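You operate a simulated robot arm through the tools that you are given. There is no shell and no other tool. Be economical: measure what you need, move in short steps, check, and stop when the job is done.

Carry out the task below with a simulated robot arm. There is one attempt and no reset: what you move stays moved.

Task
Cap the water tank, start the pump unit and open the ballast knob until the cloudy water clears.
Fine: tank cap on before the red switch; shut the ballast knob again; leave the pipe link alone. Where these are worked on the way, their far stop is far enough and under half their travel is too little: ballast knob.

It is judged by the outcome, as a careful person would: the job done as asked, and still so three seconds after it is handed in. It fails if anything else is knocked over, pushed out of place, dropped, spilled or broken. Lids that push on must go on centred and level and be pressed home; caps that screw on are set level and turned clockwise until they are tight.

Robot
A 6-joint arm with a two-finger parallel gripper, fixed in place. Base frame: the origin is at the foot of the arm, x ahead of it, y to its left, z up; the work surface is at about z = 0.703. Units: m, degrees, N and s.
With the tool pointing down near the work surface it reaches from about 0.22 to 0.62 m from the base axis. Its first joint turns from -66.0 to 66.0 degrees. Payload 2.7 kg.
Tool frame: the origin (TCP) lies between the finger pads and is the grasp point; the fingertips stand 0.023 m ahead of it; z points along the fingers, y is the line along which they close. The gripper opens to 0.094 m. The fingers are 0.038 m wide and 0.01 m thick; the gripper's body (0.054 by 0.096 m) begins 0.039 m behind the TCP.
Orientation is that of the tool frame in the base frame, as [roll, pitch, yaw] about the fixed x, y, z axes, in that order (R = Rz(yaw) Ry(pitch) Rx(roll)). With the fingers straight down and closing along the base's y, the tool's x points along the base's -x, its y along +y and its z along -z.

Tools
- The arm moves only by the tool move_arm. Its argument "plan" is a list of rows, each a list of 3 entries, a list of its own where there are three numbers: the shift along the base's x, y, z in units of 20 mm (1.0 is 20 mm), then the turn, a rotation vector about the base's x, y, z in units of 6 degrees (1.0 is 6 degrees), then the closure, from 0 (fully open) to 1 (shut). In form: [[[dx, dy, dz], [wx, wy, wz], jaw], ...]. A call has 1 to 20 rows; each row shifts and turns the commanded pose from where the row before left it. A call with a number of a shift or a turn outside -1 to 1 is refused whole. Each row takes 0.2 s and may step no farther than 0.05 m and 8.6 degrees from the row before; otherwise, or with a gripper value out of range, the whole call is refused. Where a pose cannot be reached the arm comes as near as it can. A force on the tool above 60 N (or 10 N above the force at the start of the call, whichever is more), or a blocked arm, ends the call early, and 0.2 s more pass. The fingers move at their own pace (about 0.045 m/s each) and stop on an object; they squeeze with about 36 N. The grip force told is the motor's: it shows also when the fingers shut on nothing. Time passes only in rows, and 0.2 s behind the last, so rows that do not move let the fingers close. It gives the time, the measured TCP pose, the force on the tool (base axes), the opening and the grip force at its end, in the units of the frame above (readings bear some noise), with the torque about the TCP (base axes, N m) and any sound that the robot's microphone picked up, and new pictures: "show" is both (left out), scene, wrist or none.
- Cameras (640 x 400 px; columns grow to the right, rows downward): "scene" is fixed at [0.078, -0.4434, 1.3899]; the picture's right is [0.69, -0.72, 0.00], its down [-0.50, -0.48, -0.72] and it looks along [0.52, 0.50, -0.69] (base axes); focal length 341 px, centre (320, 200). "wrist" rides on the gripper at [0.087, 0.016, -0.075] in the tool frame; the picture's right is [-0.18, 0.98, 0.00], its down [-0.58, -0.11, -0.81] and it looks along [-0.79, -0.15, 0.59] (tool axes); focal length 243 px, centre (320, 200). There is no depth. A picture from a camera that has moved, and an enlarged one, comes with that camera's place and axes in the base frame and with its lens.
- enlarge(camera, box): a new picture of the part [left, top, right, bottom] of that camera's present view, enlarged. It takes no simulated time.
- job_done(): hands the job in; it is judged then, once.

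Go step by step. Nothing tells you positions but the pictures and the camera data: compare them with the known pose of the tool, close in by small moves and look again before you grip or let go. The budget is 120 turns and 200 pictures, counting those below and the enlarged ones. Unless the task says otherwise, let go and move clear before handing in, and close with one line.

The tools are called after "Emit:" as a command line: name --argument value ..., lists and objects as JSON in quotes. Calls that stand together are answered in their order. move_arm: Moves the arm, as the interface text tells. Its arguments: {"type":"object","properties":{"plan":{"type":"array"},"show":{"type":"string","enum":["both","scene","wrist","none"]}},"required":["plan"]} The other tools are called the same way: enlarge (camera, box) takes an enlarged picture of a part of a camera's view; job_done () hands the job in.

At the start:

```text
clock: 0.0
ee_pos: [0.4539, 0.1579, 1.0407]
orientation: [-180.0, 0.1, -179.9]
force: [0.4, -0.7, 1.0]
moment: [0.0, 0.0, 0.04]
opening: 0.0941
grip_force: 0.0
```

scene: 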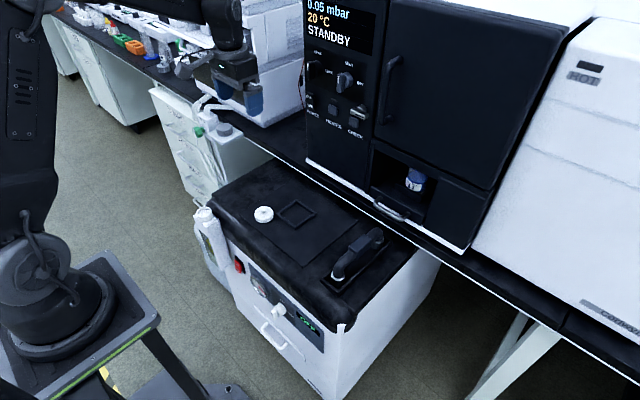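
wrist: 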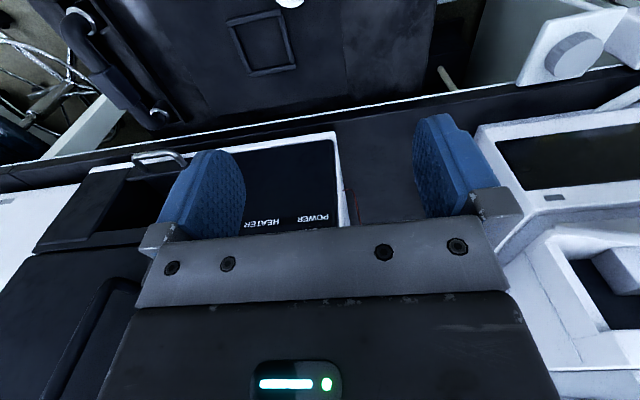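

I see a chiller/pump cart with a black top, a white cap, a red switch and a knob on its front, plus a bench with instruments behind it. I'll enlarge the cart areas first.

Emit:
enlarge --camera "scene" --box '[190, 170, 350, 270]'

Emit:
enlarge --camera "scene" --box '[220, 250, 350, 370]'

Emit:
enlarge --camera "scene" --box '[290, 0, 480, 230]'

Emit:
enlarge --camera "scene" --box '[140, 30, 310, 170]'

```text
4.00 times, centred on (270, 220) of scene
camera zoom: at [0.078, -0.4434, 1.3899], right [0.69, -0.72, 0.0], down [-0.5, -0.48, -0.72], along [0.52, 0.5, -0.69], focal length 1364 px, centre (520, 120)
```

zoom: 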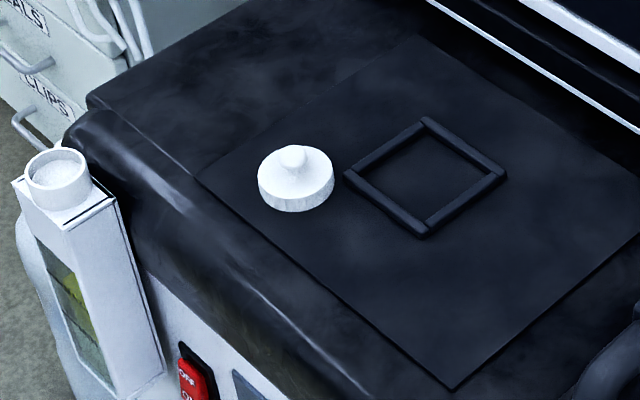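

```text
3.33 times, centred on (285, 310) of scene
camera zoom: at [0.078, -0.4434, 1.3899], right [0.69, -0.72, 0.0], down [-0.5, -0.48, -0.72], along [0.52, 0.5, -0.69], focal length 1137 px, centre (437, -167)
```

zoom: 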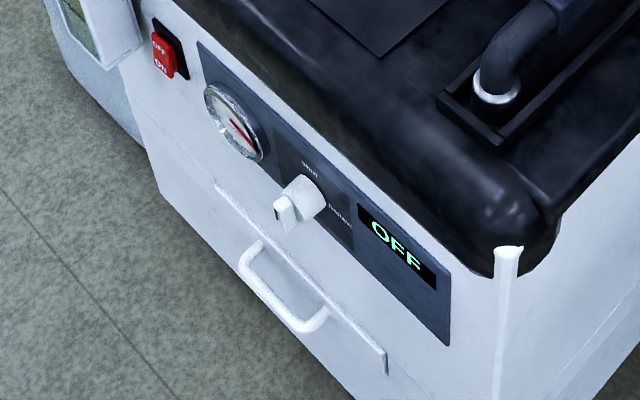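

```text
1.74 times, centred on (385, 115) of scene
camera zoom: at [0.078, -0.4434, 1.3899], right [0.69, -0.72, 0.0], down [-0.5, -0.48, -0.72], along [0.52, 0.5, -0.69], focal length 593 px, centre (207, 348)
```

zoom: 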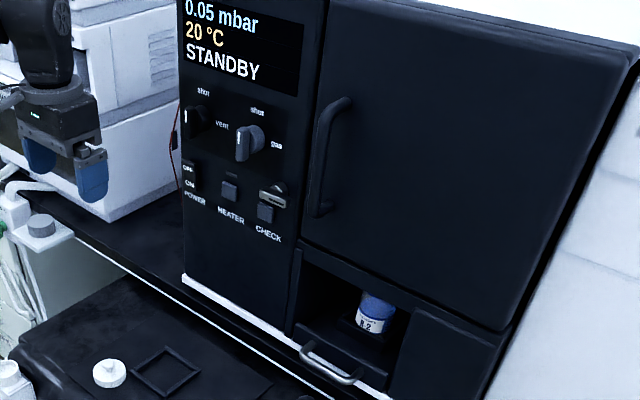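

```text
2.86 times, centred on (225, 100) of scene
camera zoom: at [0.078, -0.4434, 1.3899], right [0.69, -0.72, 0.0], down [-0.5, -0.48, -0.72], along [0.52, 0.5, -0.69], focal length 974 px, centre (591, 486)
```

zoom: 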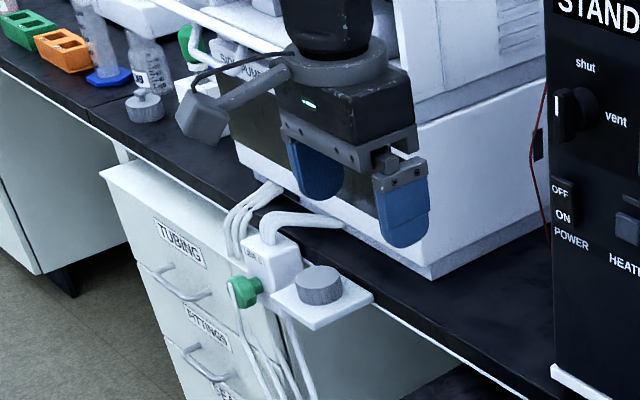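

The white cap lies on the cart top near (0.45, 0.125, 0.71), the open tank neck is at the cart's front-left, near (0.33, 0.25), and the red switch and ballast knob are on the front face. I'll lower and back off so I can look closer.

Emit:
move_arm --plan '[[[-1, 0, -1], [0, 0, 0], 0], [[-1, 0, -1], [0, 0, 0], 0], [[-1, 0, -1], [0, 0, 0], 0], [[-1, 0, -1], [0, 0, 0], 0], [[-1, 0, -1], [0, 0, 0], 0], [[-1, 0, -1], [0, 0, 0], 0]]'

```text
clock: 1.4
ee_pos: [0.3359, 0.1584, 0.9209]
orientation: [180.0, 0.1, -180.0]
force: [-0.6, 0.3, 1.3]
moment: [-0.01, -0.03, -0.01]
opening: 0.0941
grip_force: 0.1
camera wrist: at [0.2475, 0.175, 0.9961], right [0.18, 0.98, 0.0], down [0.58, -0.11, 0.81], along [0.79, -0.15, -0.59], focal length 243 px, centre (320, 200)
```

scene: 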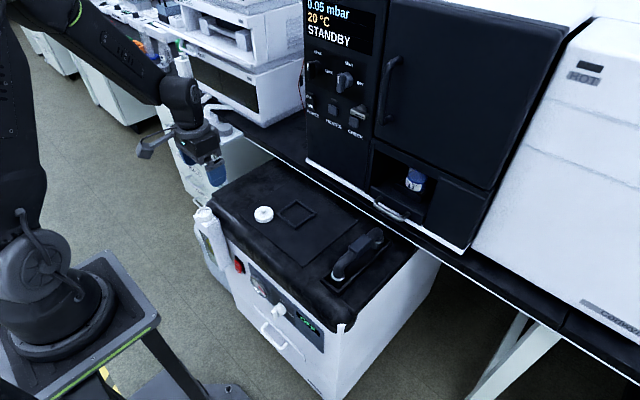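
wrist: 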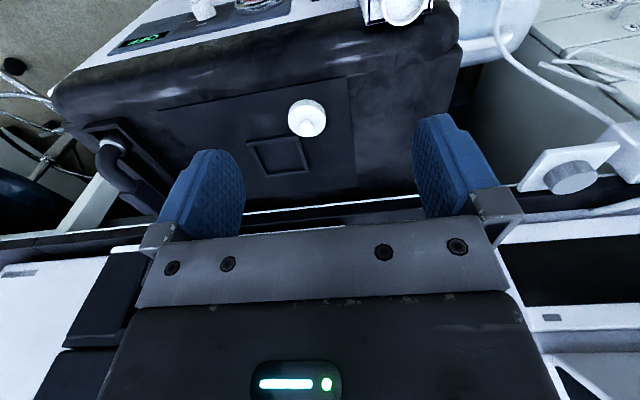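

The cap, tank neck and knob all show in the wrist view now. I'll enlarge them.

Emit:
enlarge --camera "wrist" --box '[180, 0, 460, 175]'

```text
2.29 times, centred on (320, 88) of wrist
camera zoom: at [0.2475, 0.175, 0.9961], right [0.18, 0.98, 0.0], down [0.58, -0.11, 0.81], along [0.79, -0.15, -0.59], focal length 555 px, centre (320, 457)
```

zoom: 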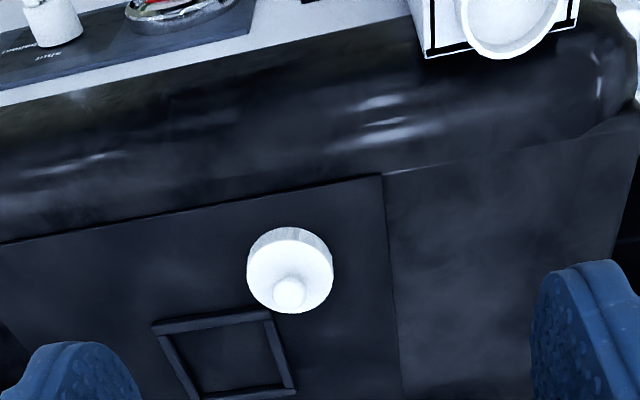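

Cap is at about (0.436, 0.117), the neck rim at about (0.332, 0.238, 0.712) and the knob at about (0.34, -0.04, 0.51). I'll move above the cap.

Emit:
move_arm --plan '[[[1, -0.4, -1], [0, 0, 0], 0], [[1, -0.4, -1], [0, 0, 0], 0], [[1, -0.4, -1], [0, 0, 0], 0], [[1, -0.4, -1], [0, 0, 0], 0], [[1, -0.4, -1], [0, 0, 0], 0]]'

Emit:
enlarge --camera "wrist" --box '[220, 0, 440, 140]'

Emit:
enlarge --camera "scene" --box '[180, 150, 340, 250]'

```text
clock: 2.6
ee_pos: [0.4352, 0.1166, 0.8213]
orientation: [179.9, 0.2, -180.0]
force: [0.5, -0.2, 0.0]
moment: [-0.01, 0.01, 0.01]
opening: 0.0941
grip_force: 0.1
camera wrist: at [0.3484, 0.1336, 0.8952], right [0.18, 0.98, 0.0], down [0.58, -0.11, 0.81], along [0.79, -0.15, -0.59], focal length 243 px, centre (320, 200)
```

scene: 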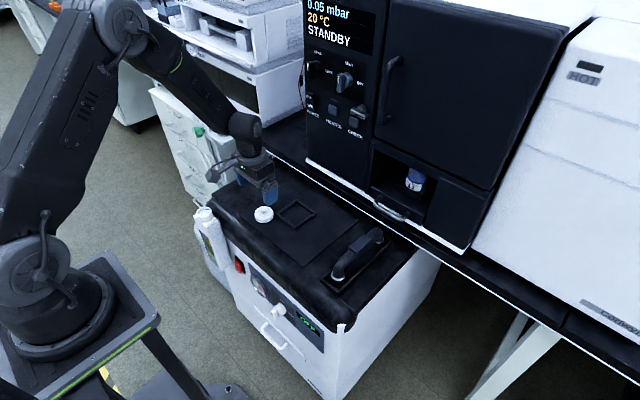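
wrist: 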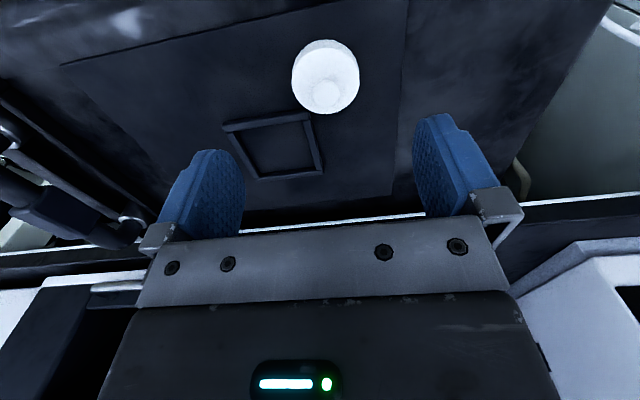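

```text
2.86 times, centred on (330, 70) of wrist
camera zoom: at [0.3484, 0.1336, 0.8952], right [0.18, 0.98, 0.0], down [0.58, -0.11, 0.81], along [0.79, -0.15, -0.59], focal length 693 px, centre (291, 571)
```

zoom: 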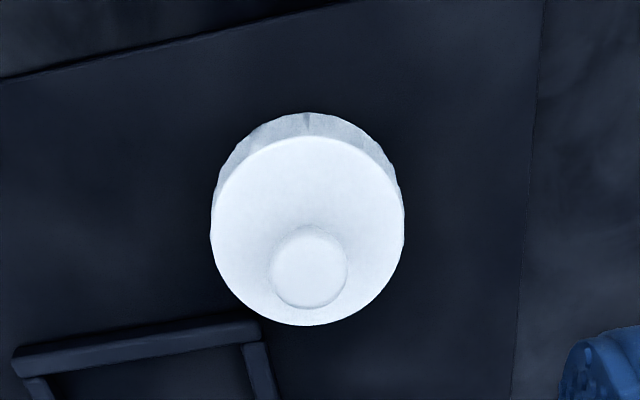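

```text
4.00 times, centred on (260, 200) of scene
camera zoom: at [0.078, -0.4434, 1.3899], right [0.69, -0.72, 0.0], down [-0.5, -0.48, -0.72], along [0.52, 0.5, -0.69], focal length 1364 px, centre (560, 200)
```

zoom: 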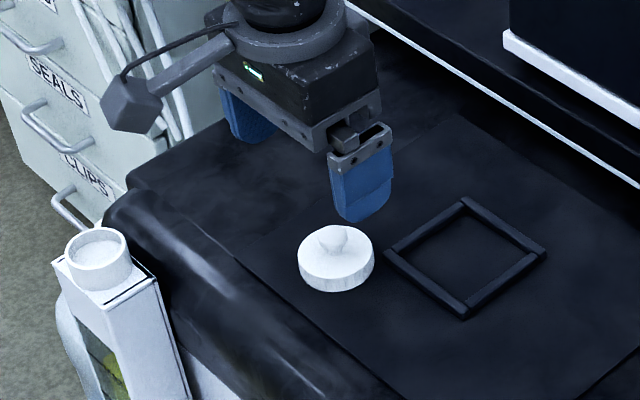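

The cap is about 50 mm wide, centred near (0.442, 0.120) with its top near z 0.713. I'll descend around it.

Emit:
move_arm --plan '[[[0.3, 0.15, -1], [0, 0, 0], 0], [[0, 0, -1], [0, 0, 0], 0], [[0, 0, -1], [0, 0, 0], 0], [[0, 0, -1], [0, 0, 0], 0]]'

Emit:
enlarge --camera "scene" --box '[210, 160, 310, 240]'

```text
clock: 3.6
ee_pos: [0.4408, 0.1205, 0.7417]
orientation: [179.9, 0.2, 180.0]
force: [0.9, -0.7, 0.4]
moment: [0.0, -0.01, 0.03]
opening: 0.0941
grip_force: 0.0
camera wrist: at [0.3534, 0.1369, 0.8163], right [0.18, 0.98, 0.0], down [0.58, -0.11, 0.81], along [0.79, -0.15, -0.59], focal length 243 px, centre (320, 200)
```

scene: 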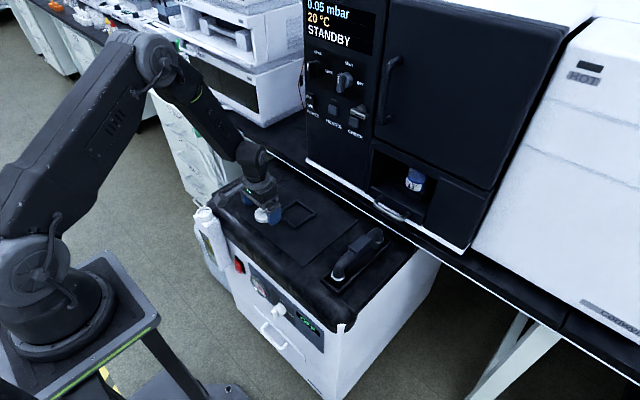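
wrist: 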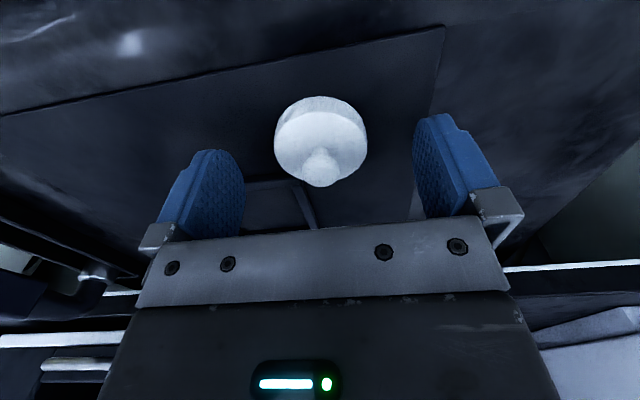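

```text
5.00 times, centred on (260, 200) of scene
camera zoom: at [0.078, -0.4434, 1.3899], right [0.69, -0.72, 0.0], down [-0.5, -0.48, -0.72], along [0.52, 0.5, -0.69], focal length 1706 px, centre (620, 200)
```

zoom: 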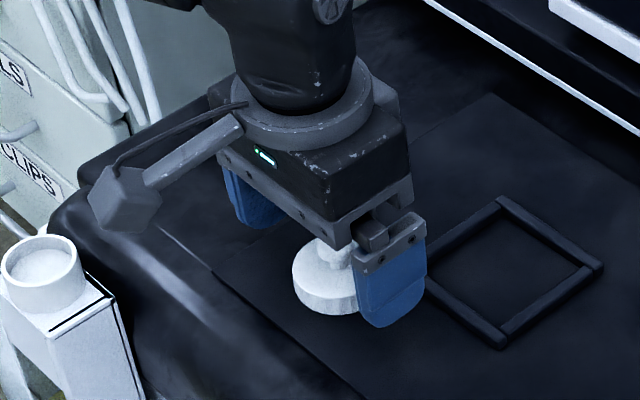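

The fingers straddle the cap and it is centred between them. I'll lower a little and close.

Emit:
move_arm --plan '[[[-0.05, 0, -0.45], [0, 0, 0], 0], [[0, 0, -0.4], [0, 0, 0], 0], [[0, 0, 0], [0, 0, 0], 1], [[0, 0, 0], [0, 0, 0], 1], [[0, 0, 0], [0, 0, 0], 1], [[0, 0, 0], [0, 0, 0], 1], [[0, 0, 0], [0, 0, 0], 1]]'

Emit:
enlarge --camera "scene" --box '[220, 170, 300, 234]'

```text
clock: 5.2
ee_pos: [0.4407, 0.1203, 0.725]
orientation: [179.9, 0.3, 180.0]
force: [4.9, -20.0, 33.2]
moment: [-1.3, 0.45, 0.43]
opening: 0.0492
grip_force: 36.9
camera wrist: at [0.3535, 0.1366, 0.8002], right [0.18, 0.98, 0.0], down [0.58, -0.11, 0.81], along [0.8, -0.15, -0.59], focal length 243 px, centre (320, 200)
```

scene: 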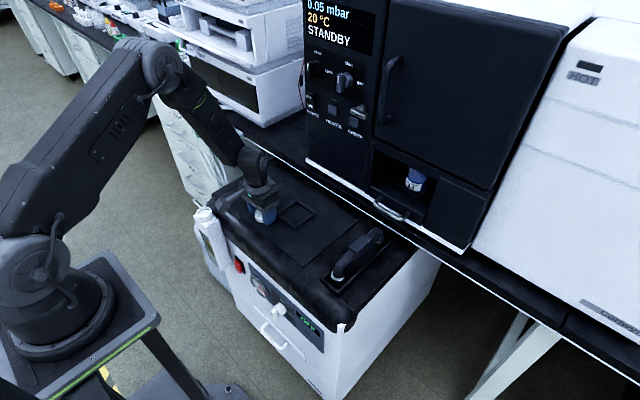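
wrist: 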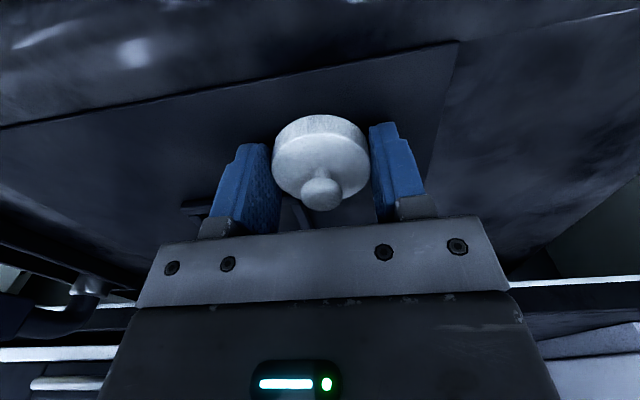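

```text
6.25 times, centred on (260, 202) of scene
camera zoom: at [0.0777, -0.4438, 1.3898], right [0.69, -0.72, 0.0], down [-0.5, -0.48, -0.72], along [0.52, 0.5, -0.69], focal length 2132 px, centre (695, 188)
```

zoom: 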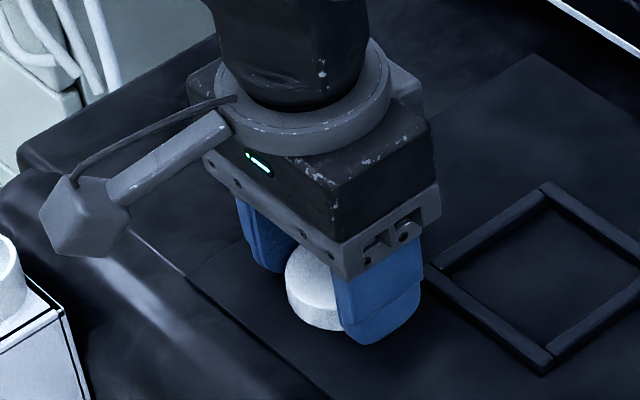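

The fingertips touched the surface, so I'll check how tall the cap is and how far the pads overlap it.

Emit:
enlarge --camera "wrist" --box '[240, 90, 400, 230]'

```text
2.86 times, centred on (320, 160) of wrist
camera zoom: at [0.3535, 0.1366, 0.8002], right [0.18, 0.98, 0.0], down [0.58, -0.11, 0.81], along [0.8, -0.15, -0.59], focal length 693 px, centre (320, 314)
```

zoom: 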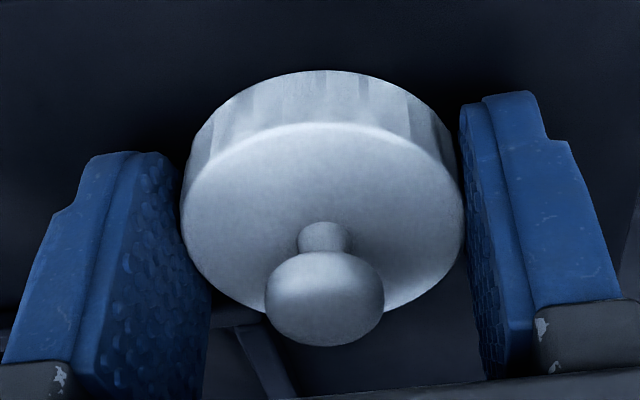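

The cap is about 14 mm tall with ribbed sides, and its centre is near x 0.444. I'll regrip 5 mm higher so the tips stay clear of its bottom edge, then lift.

Emit:
move_arm --plan '[[[0, 0, 0], [0, 0, 0], 0.3], [[0.15, 0, 0.3], [0, 0, 0], 0.3], [[0, 0, 0], [0, 0, 0], 1], [[0, 0, 0], [0, 0, 0], 1], [[0, 0, 0], [0, 0, 0], 1], [[0, 0, 0], [0, 0, 0], 1], [[0, 0, 0.5], [0, 0, 0], 1], [[0, 0, 1], [0, 0, 0], 1], [[0, 0, 1], [0, 0, 0], 1]]'

Emit:
enlarge --camera "wrist" --box '[240, 90, 400, 230]'

```text
clock: 7.2
ee_pos: [0.4426, 0.1197, 0.781]
orientation: [-180.0, 0.1, 179.9]
force: [-0.3, 0.5, 0.1]
moment: [-0.01, 0.0, -0.01]
opening: 0.0
grip_force: 35.9
camera wrist: at [0.3547, 0.1373, 0.8555], right [0.18, 0.98, 0.0], down [0.58, -0.11, 0.81], along [0.79, -0.15, -0.59], focal length 243 px, centre (320, 200)
```

scene: 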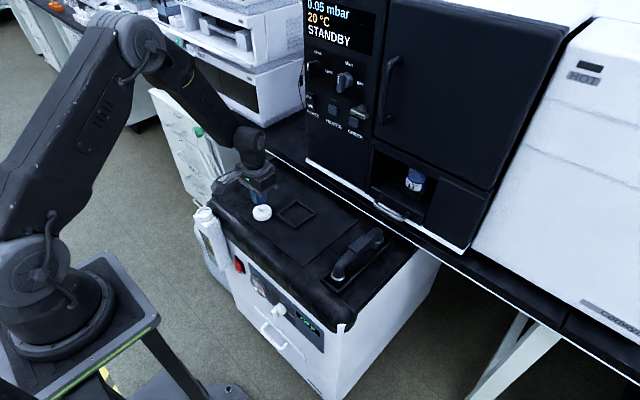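
wrist: 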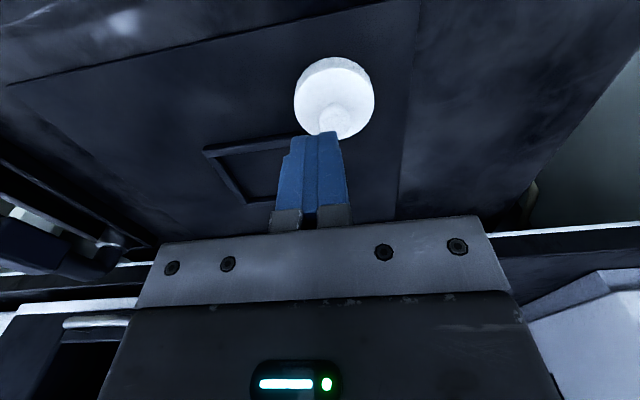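

```text
2.86 times, centred on (320, 160) of wrist
camera zoom: at [0.3547, 0.1373, 0.8555], right [0.18, 0.98, 0.0], down [0.58, -0.11, 0.81], along [0.79, -0.15, -0.59], focal length 693 px, centre (320, 314)
```

zoom: 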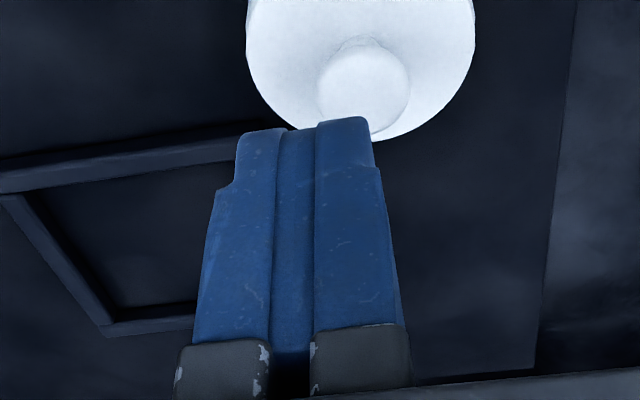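

The raised grip slid off; the cap is still standing upright but has shifted a little. I'll open, then look again to re-centre, and this time I'll grip low.

Emit:
move_arm --plan '[[[-0.3, 0.4, 0.3], [0, 0, 0], 0], [[0, 0, 0], [0, 0, 0], 0], [[0, 0, 0], [0, 0, 0], 0], [[0, 0, 0], [0, 0, 0], 0]]' --show "wrist"

Emit:
enlarge --camera "wrist" --box '[240, 30, 400, 130]'

Emit:
enlarge --camera "scene" --box '[220, 180, 300, 230]'

```text
clock: 8.2
ee_pos: [0.4367, 0.1281, 0.7867]
orientation: [-179.9, 0.1, 179.9]
force: [0.8, 0.5, -0.1]
moment: [-0.01, -0.05, 0.0]
opening: 0.0867
grip_force: 0.1
camera wrist: at [0.349, 0.1453, 0.8611], right [0.18, 0.98, 0.0], down [0.58, -0.11, 0.81], along [0.79, -0.15, -0.59], focal length 243 px, centre (320, 200)
```

wrist: 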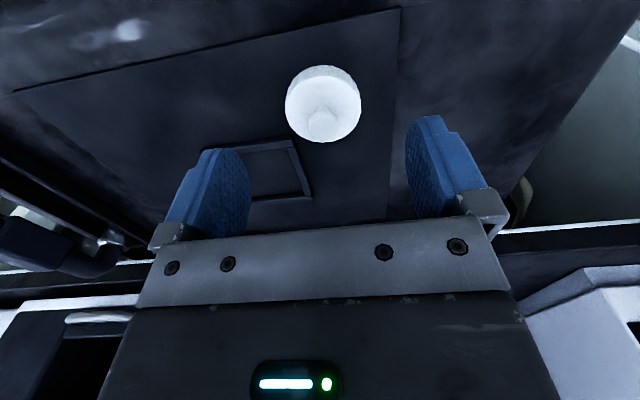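

```text
4.00 times, centred on (320, 80) of wrist
camera zoom: at [0.349, 0.1453, 0.8611], right [0.18, 0.98, 0.0], down [0.58, -0.11, 0.81], along [0.79, -0.15, -0.59], focal length 970 px, centre (320, 680)
```

zoom: 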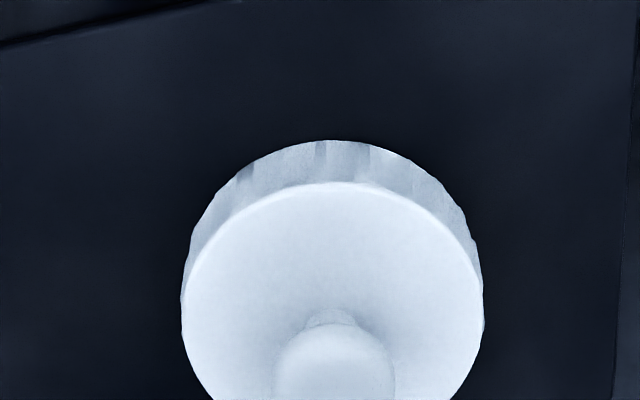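

```text
8.00 times, centred on (260, 205) of scene
camera zoom: at [0.078, -0.4434, 1.3899], right [0.69, -0.72, 0.0], down [-0.5, -0.48, -0.72], along [0.52, 0.5, -0.69], focal length 2729 px, centre (800, 160)
```

zoom: 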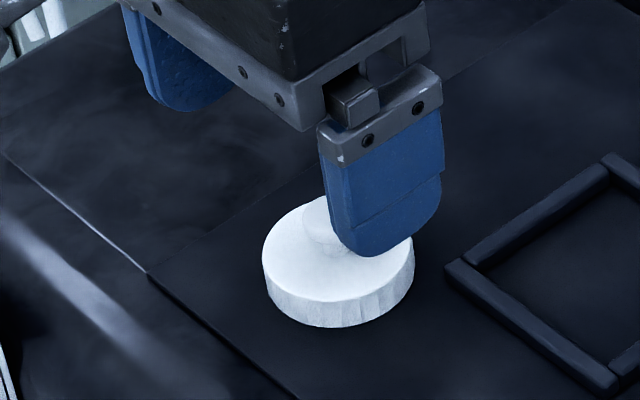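

The cap is centred near (0.443, 0.128). I'll go down low around it, stopping just above the surface, and grip.

Emit:
move_arm --plan '[[[0.35, 0, -1], [0, 0, 0], 0], [[0, 0, -1], [0, 0, 0], 0], [[0, 0, -0.5], [0, 0, 0], 0], [[0, 0, -0.4], [0, 0, 0], 0], [[0, 0, 0], [0, 0, 0], 1], [[0, 0, 0], [0, 0, 0], 1], [[0, 0, 0], [0, 0, 0], 1], [[0, 0, 0], [0, 0, 0], 1], [[0, 0, 0], [0, 0, 0], 1]]'

Emit:
enlarge --camera "wrist" --box '[240, 90, 400, 230]'

```text
clock: 10.2
ee_pos: [0.443, 0.1291, 0.7278]
orientation: [-180.0, 0.1, 179.9]
force: [-0.5, -0.7, 1.5]
moment: [0.0, -0.03, -0.04]
opening: 0.0492
grip_force: 35.9
camera wrist: at [0.3565, 0.1454, 0.803], right [0.18, 0.98, 0.0], down [0.58, -0.11, 0.81], along [0.79, -0.15, -0.59], focal length 243 px, centre (320, 200)
```

scene: 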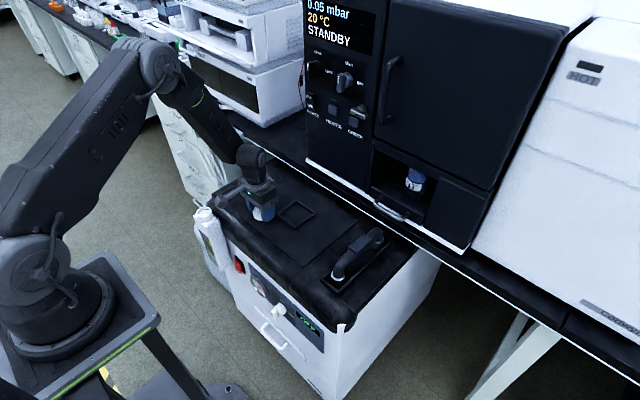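
wrist: 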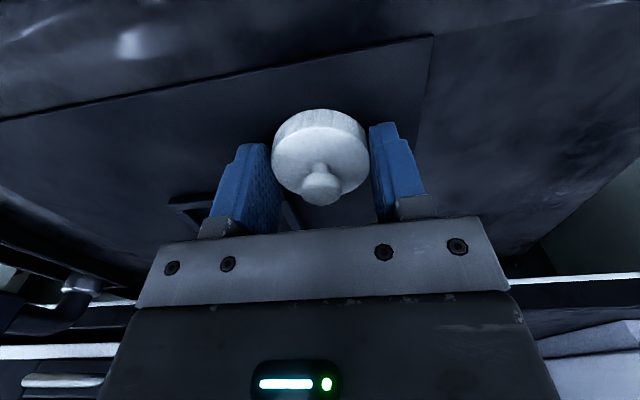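

```text
2.86 times, centred on (320, 160) of wrist
camera zoom: at [0.3565, 0.1454, 0.803], right [0.18, 0.98, 0.0], down [0.58, -0.11, 0.81], along [0.79, -0.15, -0.59], focal length 693 px, centre (320, 314)
```

zoom: 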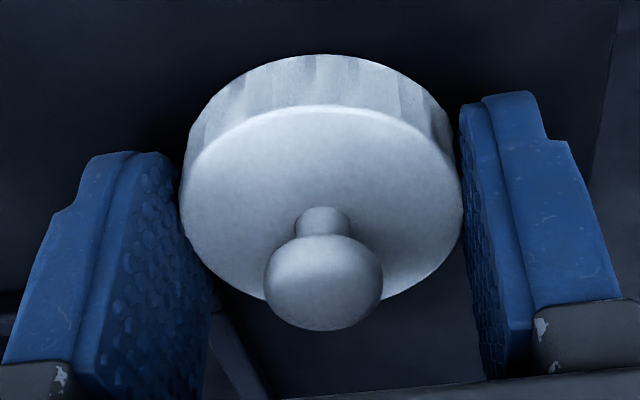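

The grip looks clean, with no side force. I'll lift gently.

Emit:
move_arm --plan '[[[0, 0, 0.5], [0, 0, 0], 1], [[0, 0, 0.5], [0, 0, 0], 1], [[0, 0, 1], [0, 0, 0], 1], [[0, 0, 1], [0, 0, 0], 1]]'

Emit:
enlarge --camera "wrist" --box '[240, 90, 400, 230]'

```text
clock: 11.2
ee_pos: [0.4441, 0.1288, 0.7894]
orientation: [-179.9, 0.1, -180.0]
force: [0.0, -0.4, -0.6]
moment: [0.02, 0.0, 0.01]
opening: 0.0493
grip_force: 36.2
camera wrist: at [0.357, 0.1457, 0.8632], right [0.18, 0.98, 0.0], down [0.58, -0.11, 0.81], along [0.79, -0.15, -0.59], focal length 243 px, centre (320, 200)
```

scene: 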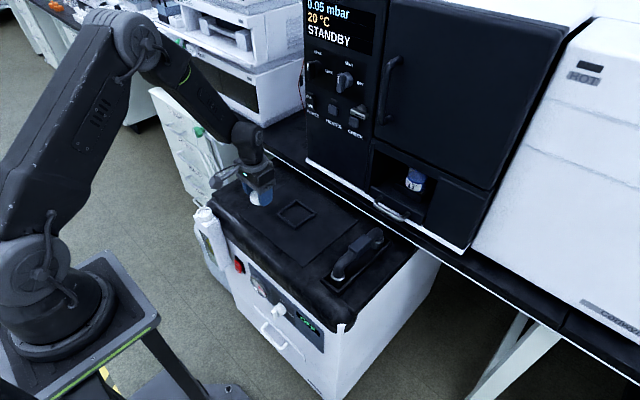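
wrist: 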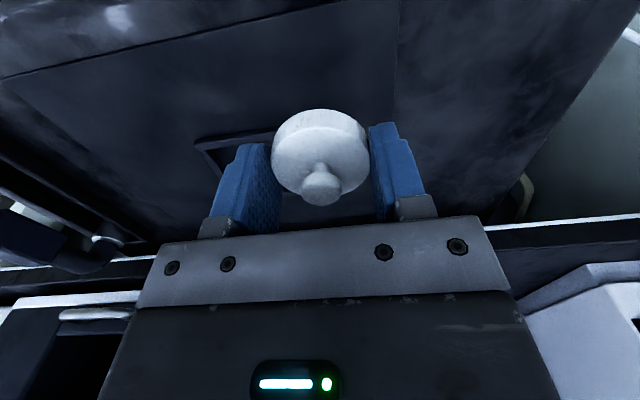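

```text
2.86 times, centred on (320, 160) of wrist
camera zoom: at [0.357, 0.1457, 0.8632], right [0.18, 0.98, 0.0], down [0.58, -0.11, 0.81], along [0.79, -0.15, -0.59], focal length 693 px, centre (320, 314)
```

zoom: 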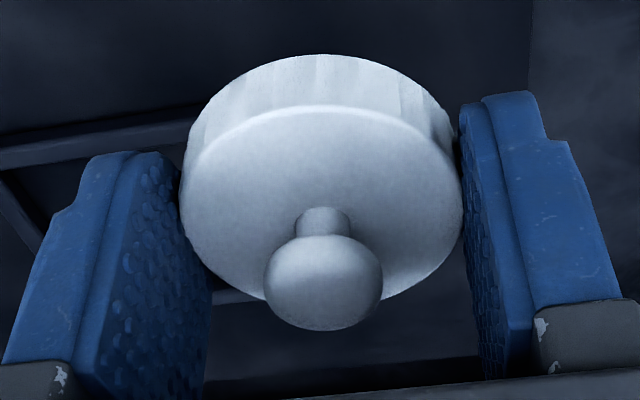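

The cap is held level. I'll carry it back past the tank so the wrist camera can see the neck.

Emit:
move_arm --plan '[[[-1, 0.5, 0.5], [0, 0, 0], 1], [[-1, 0.5, 0], [0, 0, 0], 1], [[-1, 0.5, 0], [0, 0, 0], 1], [[-1, 0.5, 0], [0, 0, 0], 1], [[-1, 0.5, 0], [0, 0, 0], 1], [[-1, 0.5, 0], [0, 0, 0], 1], [[-1, 0.5, 0], [0, 0, 0], 1], [[-1, 0.5, 0], [0, 0, 0], 1], [[-1, 0.5, 0], [0, 0, 0], 1]]'

Emit:
enlarge --camera "wrist" --box '[230, 0, 430, 130]'

Emit:
enlarge --camera "scene" --box '[160, 180, 250, 240]'

```text
clock: 13.2
ee_pos: [0.2637, 0.2194, 0.799]
orientation: [179.9, 0.1, 180.0]
force: [0.0, 0.0, -0.5]
moment: [-0.03, -0.02, -0.01]
opening: 0.0494
grip_force: 36.0
camera wrist: at [0.1766, 0.2353, 0.8731], right [0.18, 0.98, 0.0], down [0.58, -0.11, 0.81], along [0.79, -0.15, -0.59], focal length 243 px, centre (320, 200)
```

scene: 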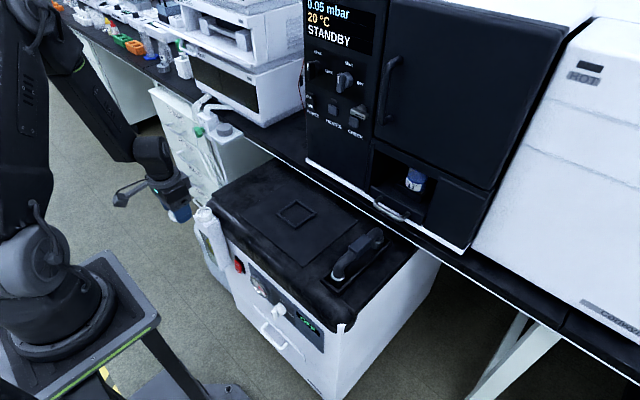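
wrist: 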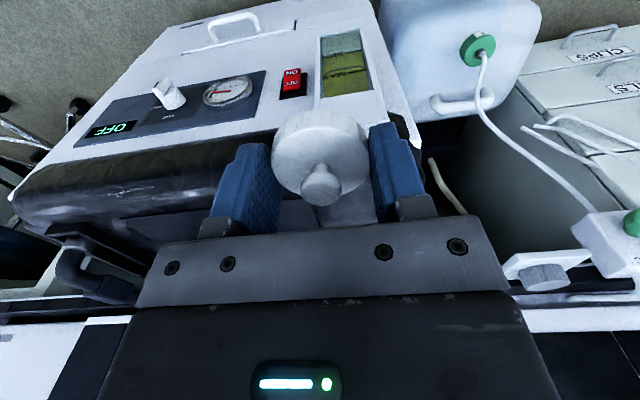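

```text
3.08 times, centred on (330, 65) of wrist
camera zoom: at [0.1766, 0.2353, 0.8731], right [0.18, 0.98, 0.0], down [0.58, -0.11, 0.81], along [0.79, -0.15, -0.59], focal length 746 px, centre (289, 615)
```

zoom: 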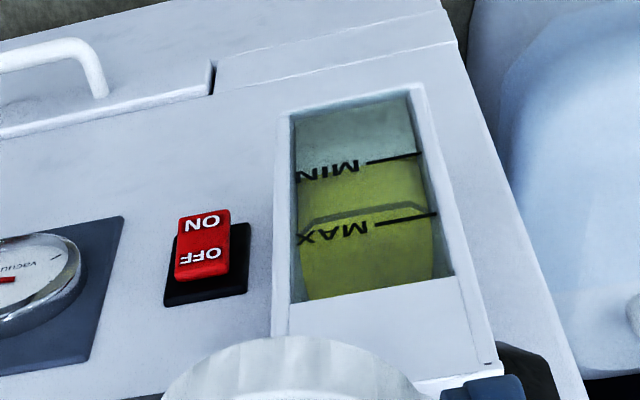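

```text
6.67 times, centred on (205, 210) of scene
camera zoom: at [0.078, -0.4434, 1.3899], right [0.69, -0.72, 0.0], down [-0.5, -0.48, -0.72], along [0.52, 0.5, -0.69], focal length 2274 px, centre (1087, 133)
```

zoom: 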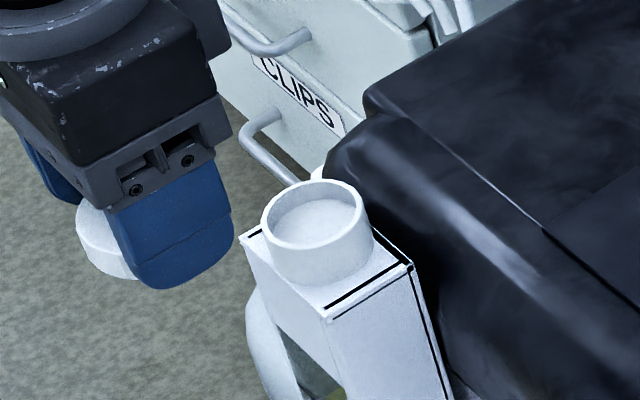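

The neck is a smooth ring about 43 mm wide on the tank, and the water shows cloudy yellow-green. I'll shift sideways to get an unobstructed look at the neck.

Emit:
move_arm --plan '[[[0, -1, 0], [0, 0, 0], 1], [[0, -1, 0], [0, 0, 0], 1], [[0, -1, 0], [0, 0, 0], 1], [[0, -1, 0], [0, 0, 0], 1], [[0, -0.6, 0], [0, 0, 0], 1]]' --show "wrist"

Emit:
enlarge --camera "wrist" --box '[380, 60, 540, 160]'

Emit:
enlarge --camera "scene" --box '[160, 180, 250, 240]'

```text
clock: 14.4
ee_pos: [0.264, 0.1262, 0.799]
orientation: [179.9, 0.2, 180.0]
force: [0.0, 0.5, -0.3]
moment: [0.01, 0.01, -0.03]
opening: 0.0494
grip_force: 35.4
camera wrist: at [0.1764, 0.1429, 0.8728], right [0.18, 0.98, 0.0], down [0.58, -0.11, 0.81], along [0.79, -0.15, -0.59], focal length 243 px, centre (320, 200)
```

wrist: 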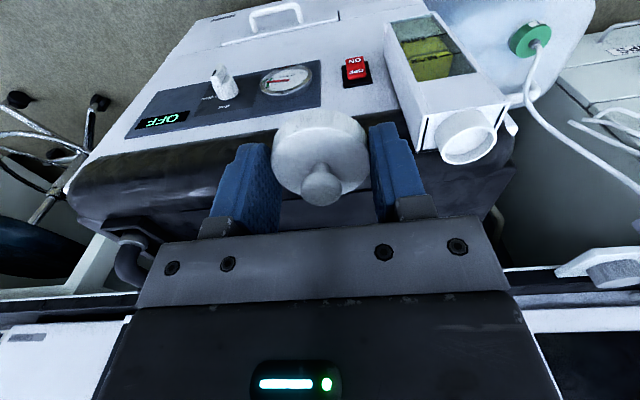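

```text
4.00 times, centred on (460, 110) of wrist
camera zoom: at [0.1764, 0.1429, 0.8728], right [0.18, 0.98, 0.0], down [0.58, -0.11, 0.81], along [0.79, -0.15, -0.59], focal length 970 px, centre (-240, 560)
```

zoom: 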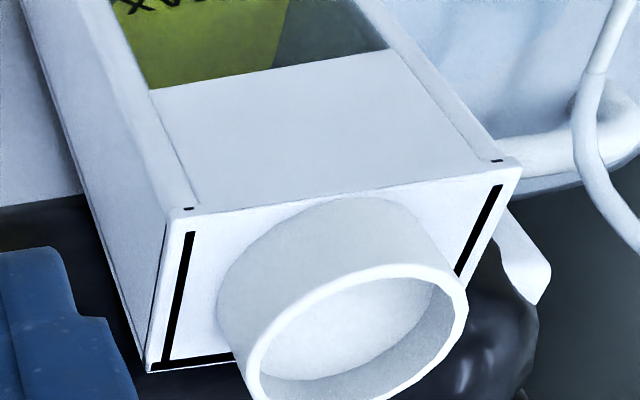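

```text
6.67 times, centred on (205, 210) of scene
camera zoom: at [0.078, -0.4434, 1.3899], right [0.69, -0.72, 0.0], down [-0.5, -0.48, -0.72], along [0.52, 0.5, -0.69], focal length 2274 px, centre (1087, 133)
```

zoom: 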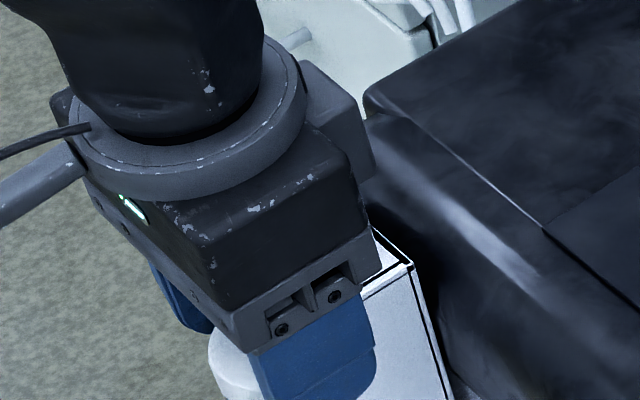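

The neck rim centre is near (0.328, 0.237, 0.720). I'll move the cap to hover just above it and check the alignment.

Emit:
move_arm --plan '[[[0.5, 1, 0], [0, 0, 0], 1], [[0.5, 1, 0], [0, 0, 0], 1], [[0.5, 1, 0], [0, 0, 0], 1], [[0.5, 1, 0], [0, 0, 0], 1], [[0.5, 1, 0], [0, 0, 0], 1], [[0.6, 0.54, 0], [0, 0, 0], 1], [[0, 0, -0.95], [0, 0, 0], 1], [[0, 0, -0.8], [0, 0, 0], 1]]'

Emit:
enlarge --camera "scene" --box '[165, 180, 255, 240]'

Emit:
enlarge --camera "wrist" --box '[240, 60, 400, 200]'

```text
clock: 16.2
ee_pos: [0.3259, 0.2387, 0.7643]
orientation: [179.9, 0.2, -180.0]
force: [0.3, 0.5, -0.5]
moment: [0.04, 0.01, -0.01]
opening: 0.0494
grip_force: 36.0
camera wrist: at [0.2388, 0.2544, 0.8377], right [0.18, 0.98, 0.0], down [0.58, -0.11, 0.81], along [0.79, -0.15, -0.59], focal length 243 px, centre (320, 200)
```

scene: 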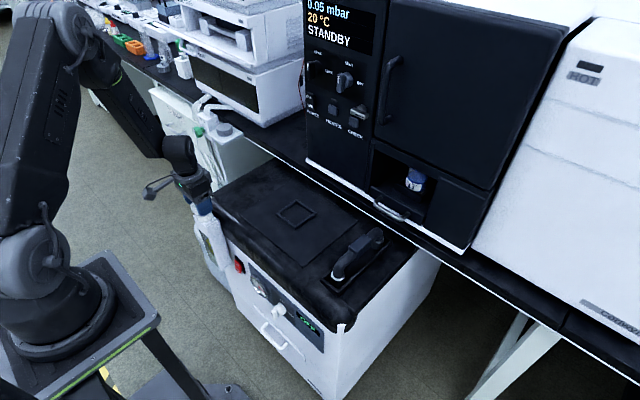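
wrist: 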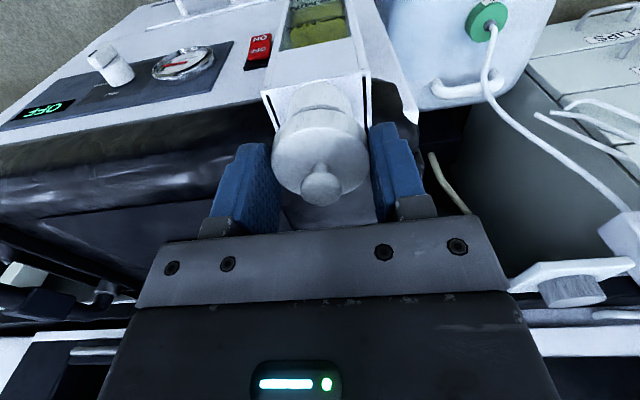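

```text
6.67 times, centred on (210, 210) of scene
camera zoom: at [0.078, -0.4434, 1.3899], right [0.69, -0.72, 0.0], down [-0.5, -0.48, -0.72], along [0.52, 0.5, -0.69], focal length 2274 px, centre (1053, 133)
```

zoom: 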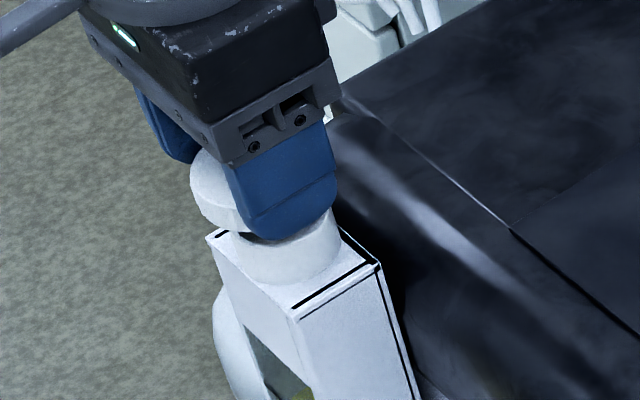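

```text
2.86 times, centred on (320, 130) of wrist
camera zoom: at [0.2388, 0.2544, 0.8377], right [0.18, 0.98, 0.0], down [0.58, -0.11, 0.81], along [0.79, -0.15, -0.59], focal length 693 px, centre (320, 400)
```

zoom: 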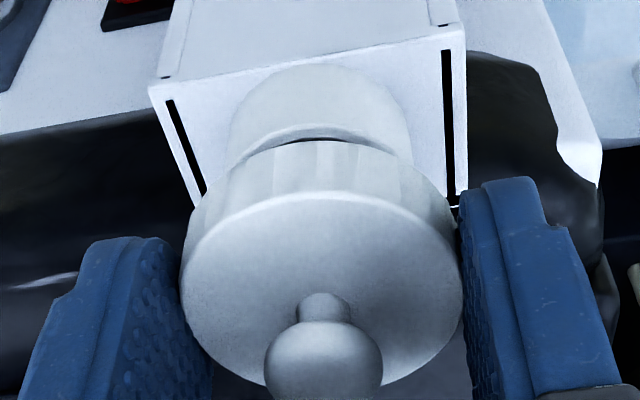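

Sideways the cap lines up with the neck, but it seems a few millimetres short in x. I'll shift +6 mm and look again.

Emit:
move_arm --plan '[[[0.3, -0.05, 0], [0, 0, 0], 1], [[0, 0, -0.3], [0, 0, 0], 1]]' --show "none"

Emit:
enlarge --camera "scene" --box '[180, 190, 228, 220]'

Emit:
enlarge --camera "wrist" --box '[260, 70, 380, 145]'

```text
clock: 16.8
ee_pos: [0.331, 0.2357, 0.7565]
orientation: [179.9, -0.1, 180.0]
force: [-0.2, 0.4, -0.4]
moment: [-0.02, -0.03, 0.0]
opening: 0.0494
grip_force: 36.4
```

```text
13.33 times, centred on (204, 205) of scene
camera zoom: at [0.078, -0.4434, 1.3899], right [0.69, -0.72, 0.0], down [-0.5, -0.48, -0.72], along [0.52, 0.5, -0.69], focal length 4548 px, centre (1867, 133)
```

zoom: 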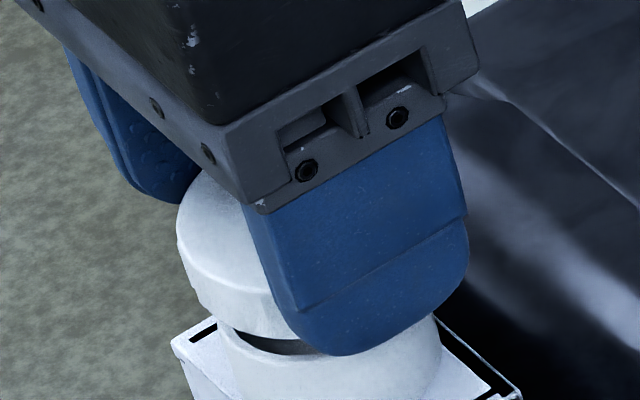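

```text
5.33 times, centred on (320, 108) of wrist
camera zoom: at [0.2446, 0.2532, 0.8318], right [0.18, 0.98, 0.0], down [0.58, -0.11, 0.81], along [0.79, -0.15, -0.59], focal length 1294 px, centre (320, 693)
```

zoom: 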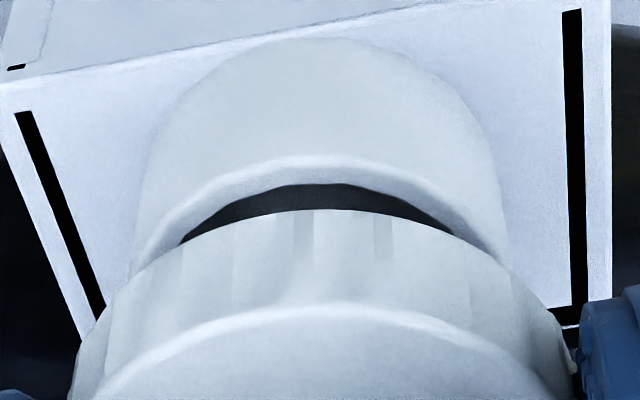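

It looks aligned within about a millimetre. I'll lower to just above the rim and check again.

Emit:
move_arm --plan '[[[0, 0, -0.3], [0, 0, 0], 1], [[0, 0, 0], [0, 0, 0], 1]]' --show "none"

Emit:
enlarge --camera "scene" --box '[180, 190, 228, 220]'

Emit:
enlarge --camera "wrist" --box '[260, 70, 380, 145]'

```text
clock: 17.4
ee_pos: [0.3318, 0.2368, 0.7508]
orientation: [-180.0, 0.1, -179.9]
force: [-0.2, 0.5, -0.5]
moment: [0.03, 0.0, 0.0]
opening: 0.0494
grip_force: 35.7
```

```text
13.33 times, centred on (204, 205) of scene
camera zoom: at [0.078, -0.4434, 1.3899], right [0.69, -0.72, 0.0], down [-0.5, -0.48, -0.72], along [0.52, 0.5, -0.69], focal length 4548 px, centre (1867, 133)
```

zoom: 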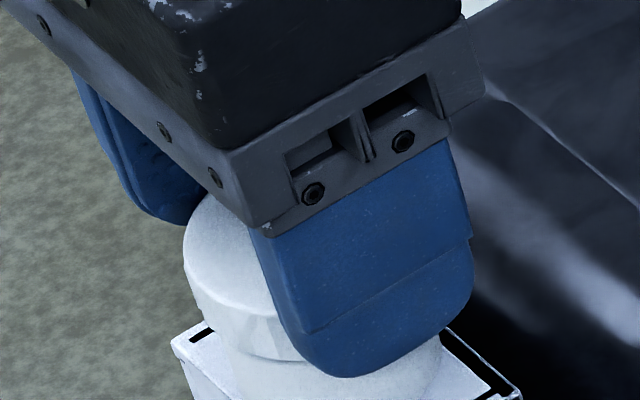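

```text
5.33 times, centred on (320, 108) of wrist
camera zoom: at [0.2444, 0.2533, 0.8256], right [0.18, 0.98, 0.0], down [0.58, -0.11, 0.81], along [0.79, -0.15, -0.59], focal length 1294 px, centre (320, 693)
```

zoom: 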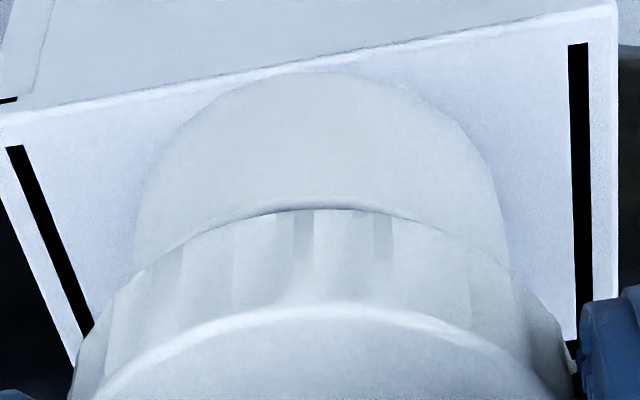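

Nearly there, with about a 1 mm correction left. I'll apply it and lower slowly while watching the force.

Emit:
move_arm --plan '[[[0.06, -0.04, -0.15], [0, 0, 0], 1], [[0, 0, -0.15], [0, 0, 0], 1], [[0, 0, -0.15], [0, 0, 0], 1], [[0, 0, 0], [0, 0, 0], 1]]' --show "none"

Emit:
enlarge --camera "scene" --box '[180, 190, 228, 220]'

Emit:
enlarge --camera "wrist" --box '[260, 70, 380, 145]'

```text
clock: 18.4
ee_pos: [0.3346, 0.236, 0.7429]
orientation: [179.8, 0.3, 180.0]
force: [-1.6, -6.2, 32.5]
moment: [-0.13, 0.41, 0.07]
opening: 0.0496
grip_force: 35.8
```

```text
13.33 times, centred on (204, 205) of scene
camera zoom: at [0.0777, -0.4437, 1.3898], right [0.69, -0.72, 0.0], down [-0.5, -0.48, -0.72], along [0.52, 0.5, -0.69], focal length 4548 px, centre (1867, 133)
```

zoom: 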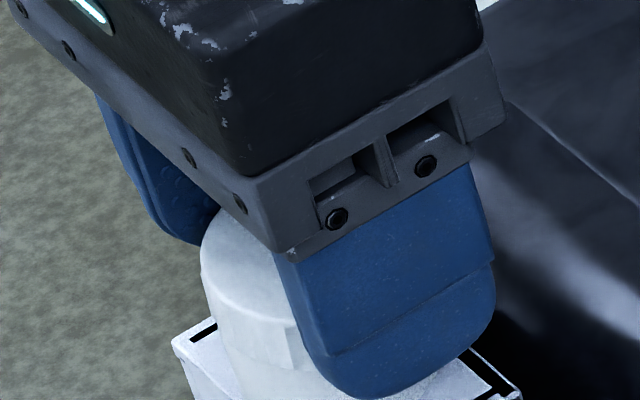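

```text
5.33 times, centred on (320, 108) of wrist
camera zoom: at [0.2467, 0.2523, 0.8176], right [0.18, 0.98, 0.0], down [0.58, -0.11, 0.81], along [0.8, -0.15, -0.59], focal length 1294 px, centre (320, 693)
```

zoom: 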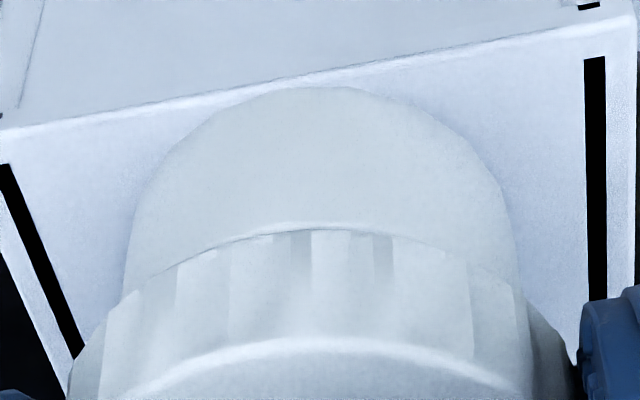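

The force of 32 N and its moment show the cap resting on the rim's near (-x) side, so it's a bit too far in +x. I'll lift slightly, check the level, and shift back.

Emit:
move_arm --plan '[[[0, 0, 0.25], [0, 0, 0], 1], [[-0.12, 0, 0.15], [0, 0, 0], 1], [[0, 0, 0], [0, 0, 0], 1]]' --show "none"

Emit:
enlarge --camera "scene" --box '[180, 190, 228, 220]'

Emit:
enlarge --camera "wrist" --box '[240, 70, 400, 210]'

```text
clock: 19.2
ee_pos: [0.3306, 0.2363, 0.7499]
orientation: [-179.9, 0.1, -179.9]
force: [-0.7, 0.0, -0.1]
moment: [0.03, 0.01, 0.03]
opening: 0.0494
grip_force: 36.2
```

```text
13.33 times, centred on (204, 205) of scene
camera zoom: at [0.078, -0.4434, 1.3899], right [0.69, -0.72, 0.0], down [-0.5, -0.48, -0.72], along [0.52, 0.5, -0.69], focal length 4548 px, centre (1867, 133)
```

zoom: 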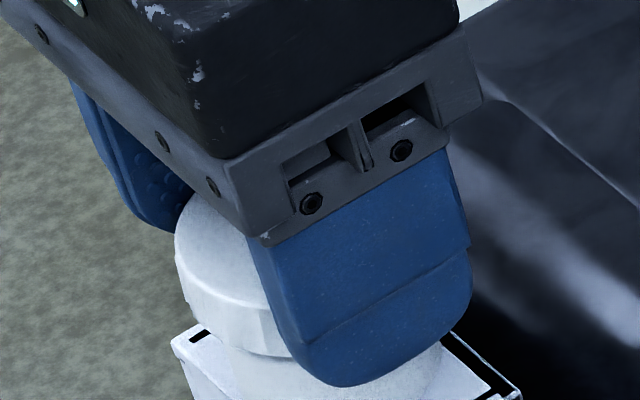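

```text
2.86 times, centred on (320, 140) of wrist
camera zoom: at [0.2432, 0.2525, 0.8246], right [0.18, 0.98, 0.0], down [0.58, -0.11, 0.81], along [0.79, -0.15, -0.59], focal length 693 px, centre (320, 371)
```

zoom: 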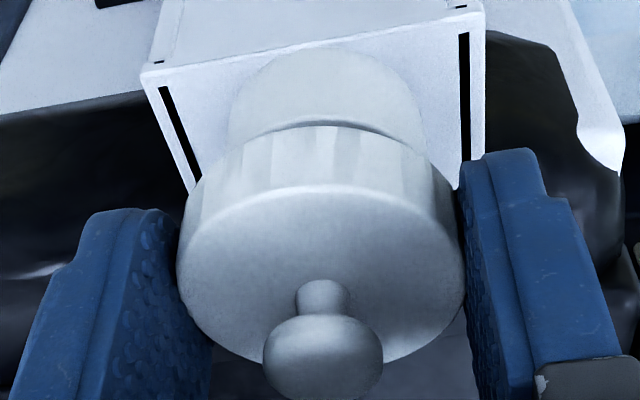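

The cap has tilted a few degrees and slid slightly in the grip. I'll set it back on the flat deck to level it and regrip.

Emit:
move_arm --plan '[[[0, 0, 1], [0, 0, 0], 1], [[0, 0, 1], [0, 0, 0], 1], [[1, -1, 0], [0, 0, 0], 1], [[1, -1, 0], [0, 0, 0], 1], [[1, -1, 0], [0, 0, 0], 1], [[1, -1, 0], [0, 0, 0], 1], [[1, -1, 0], [0, 0, 0], 1], [[0.6, -0.35, 0], [0, 0, 0], 1], [[0, 0, -1], [0, 0, 0], 1], [[0, 0, -1], [0, 0, 0], 1], [[0, 0, -0.6], [0, 0, 0], 1]]' --show "none"

Emit:
enlarge --camera "wrist" --box '[240, 90, 400, 230]'

```text
clock: 21.6
ee_pos: [0.4432, 0.1285, 0.7394]
orientation: [-180.0, 0.2, -179.9]
force: [0.0, -0.2, -0.8]
moment: [0.02, 0.01, -0.03]
opening: 0.0493
grip_force: 36.2
```

```text
2.86 times, centred on (320, 160) of wrist
camera zoom: at [0.3555, 0.1454, 0.8128], right [0.18, 0.98, 0.0], down [0.58, -0.11, 0.81], along [0.79, -0.15, -0.59], focal length 693 px, centre (320, 314)
```

zoom: 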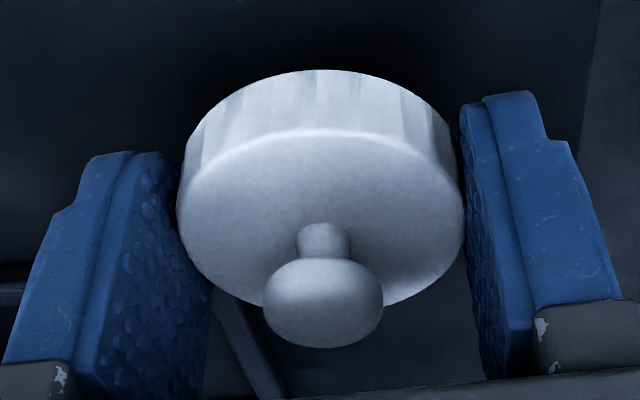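

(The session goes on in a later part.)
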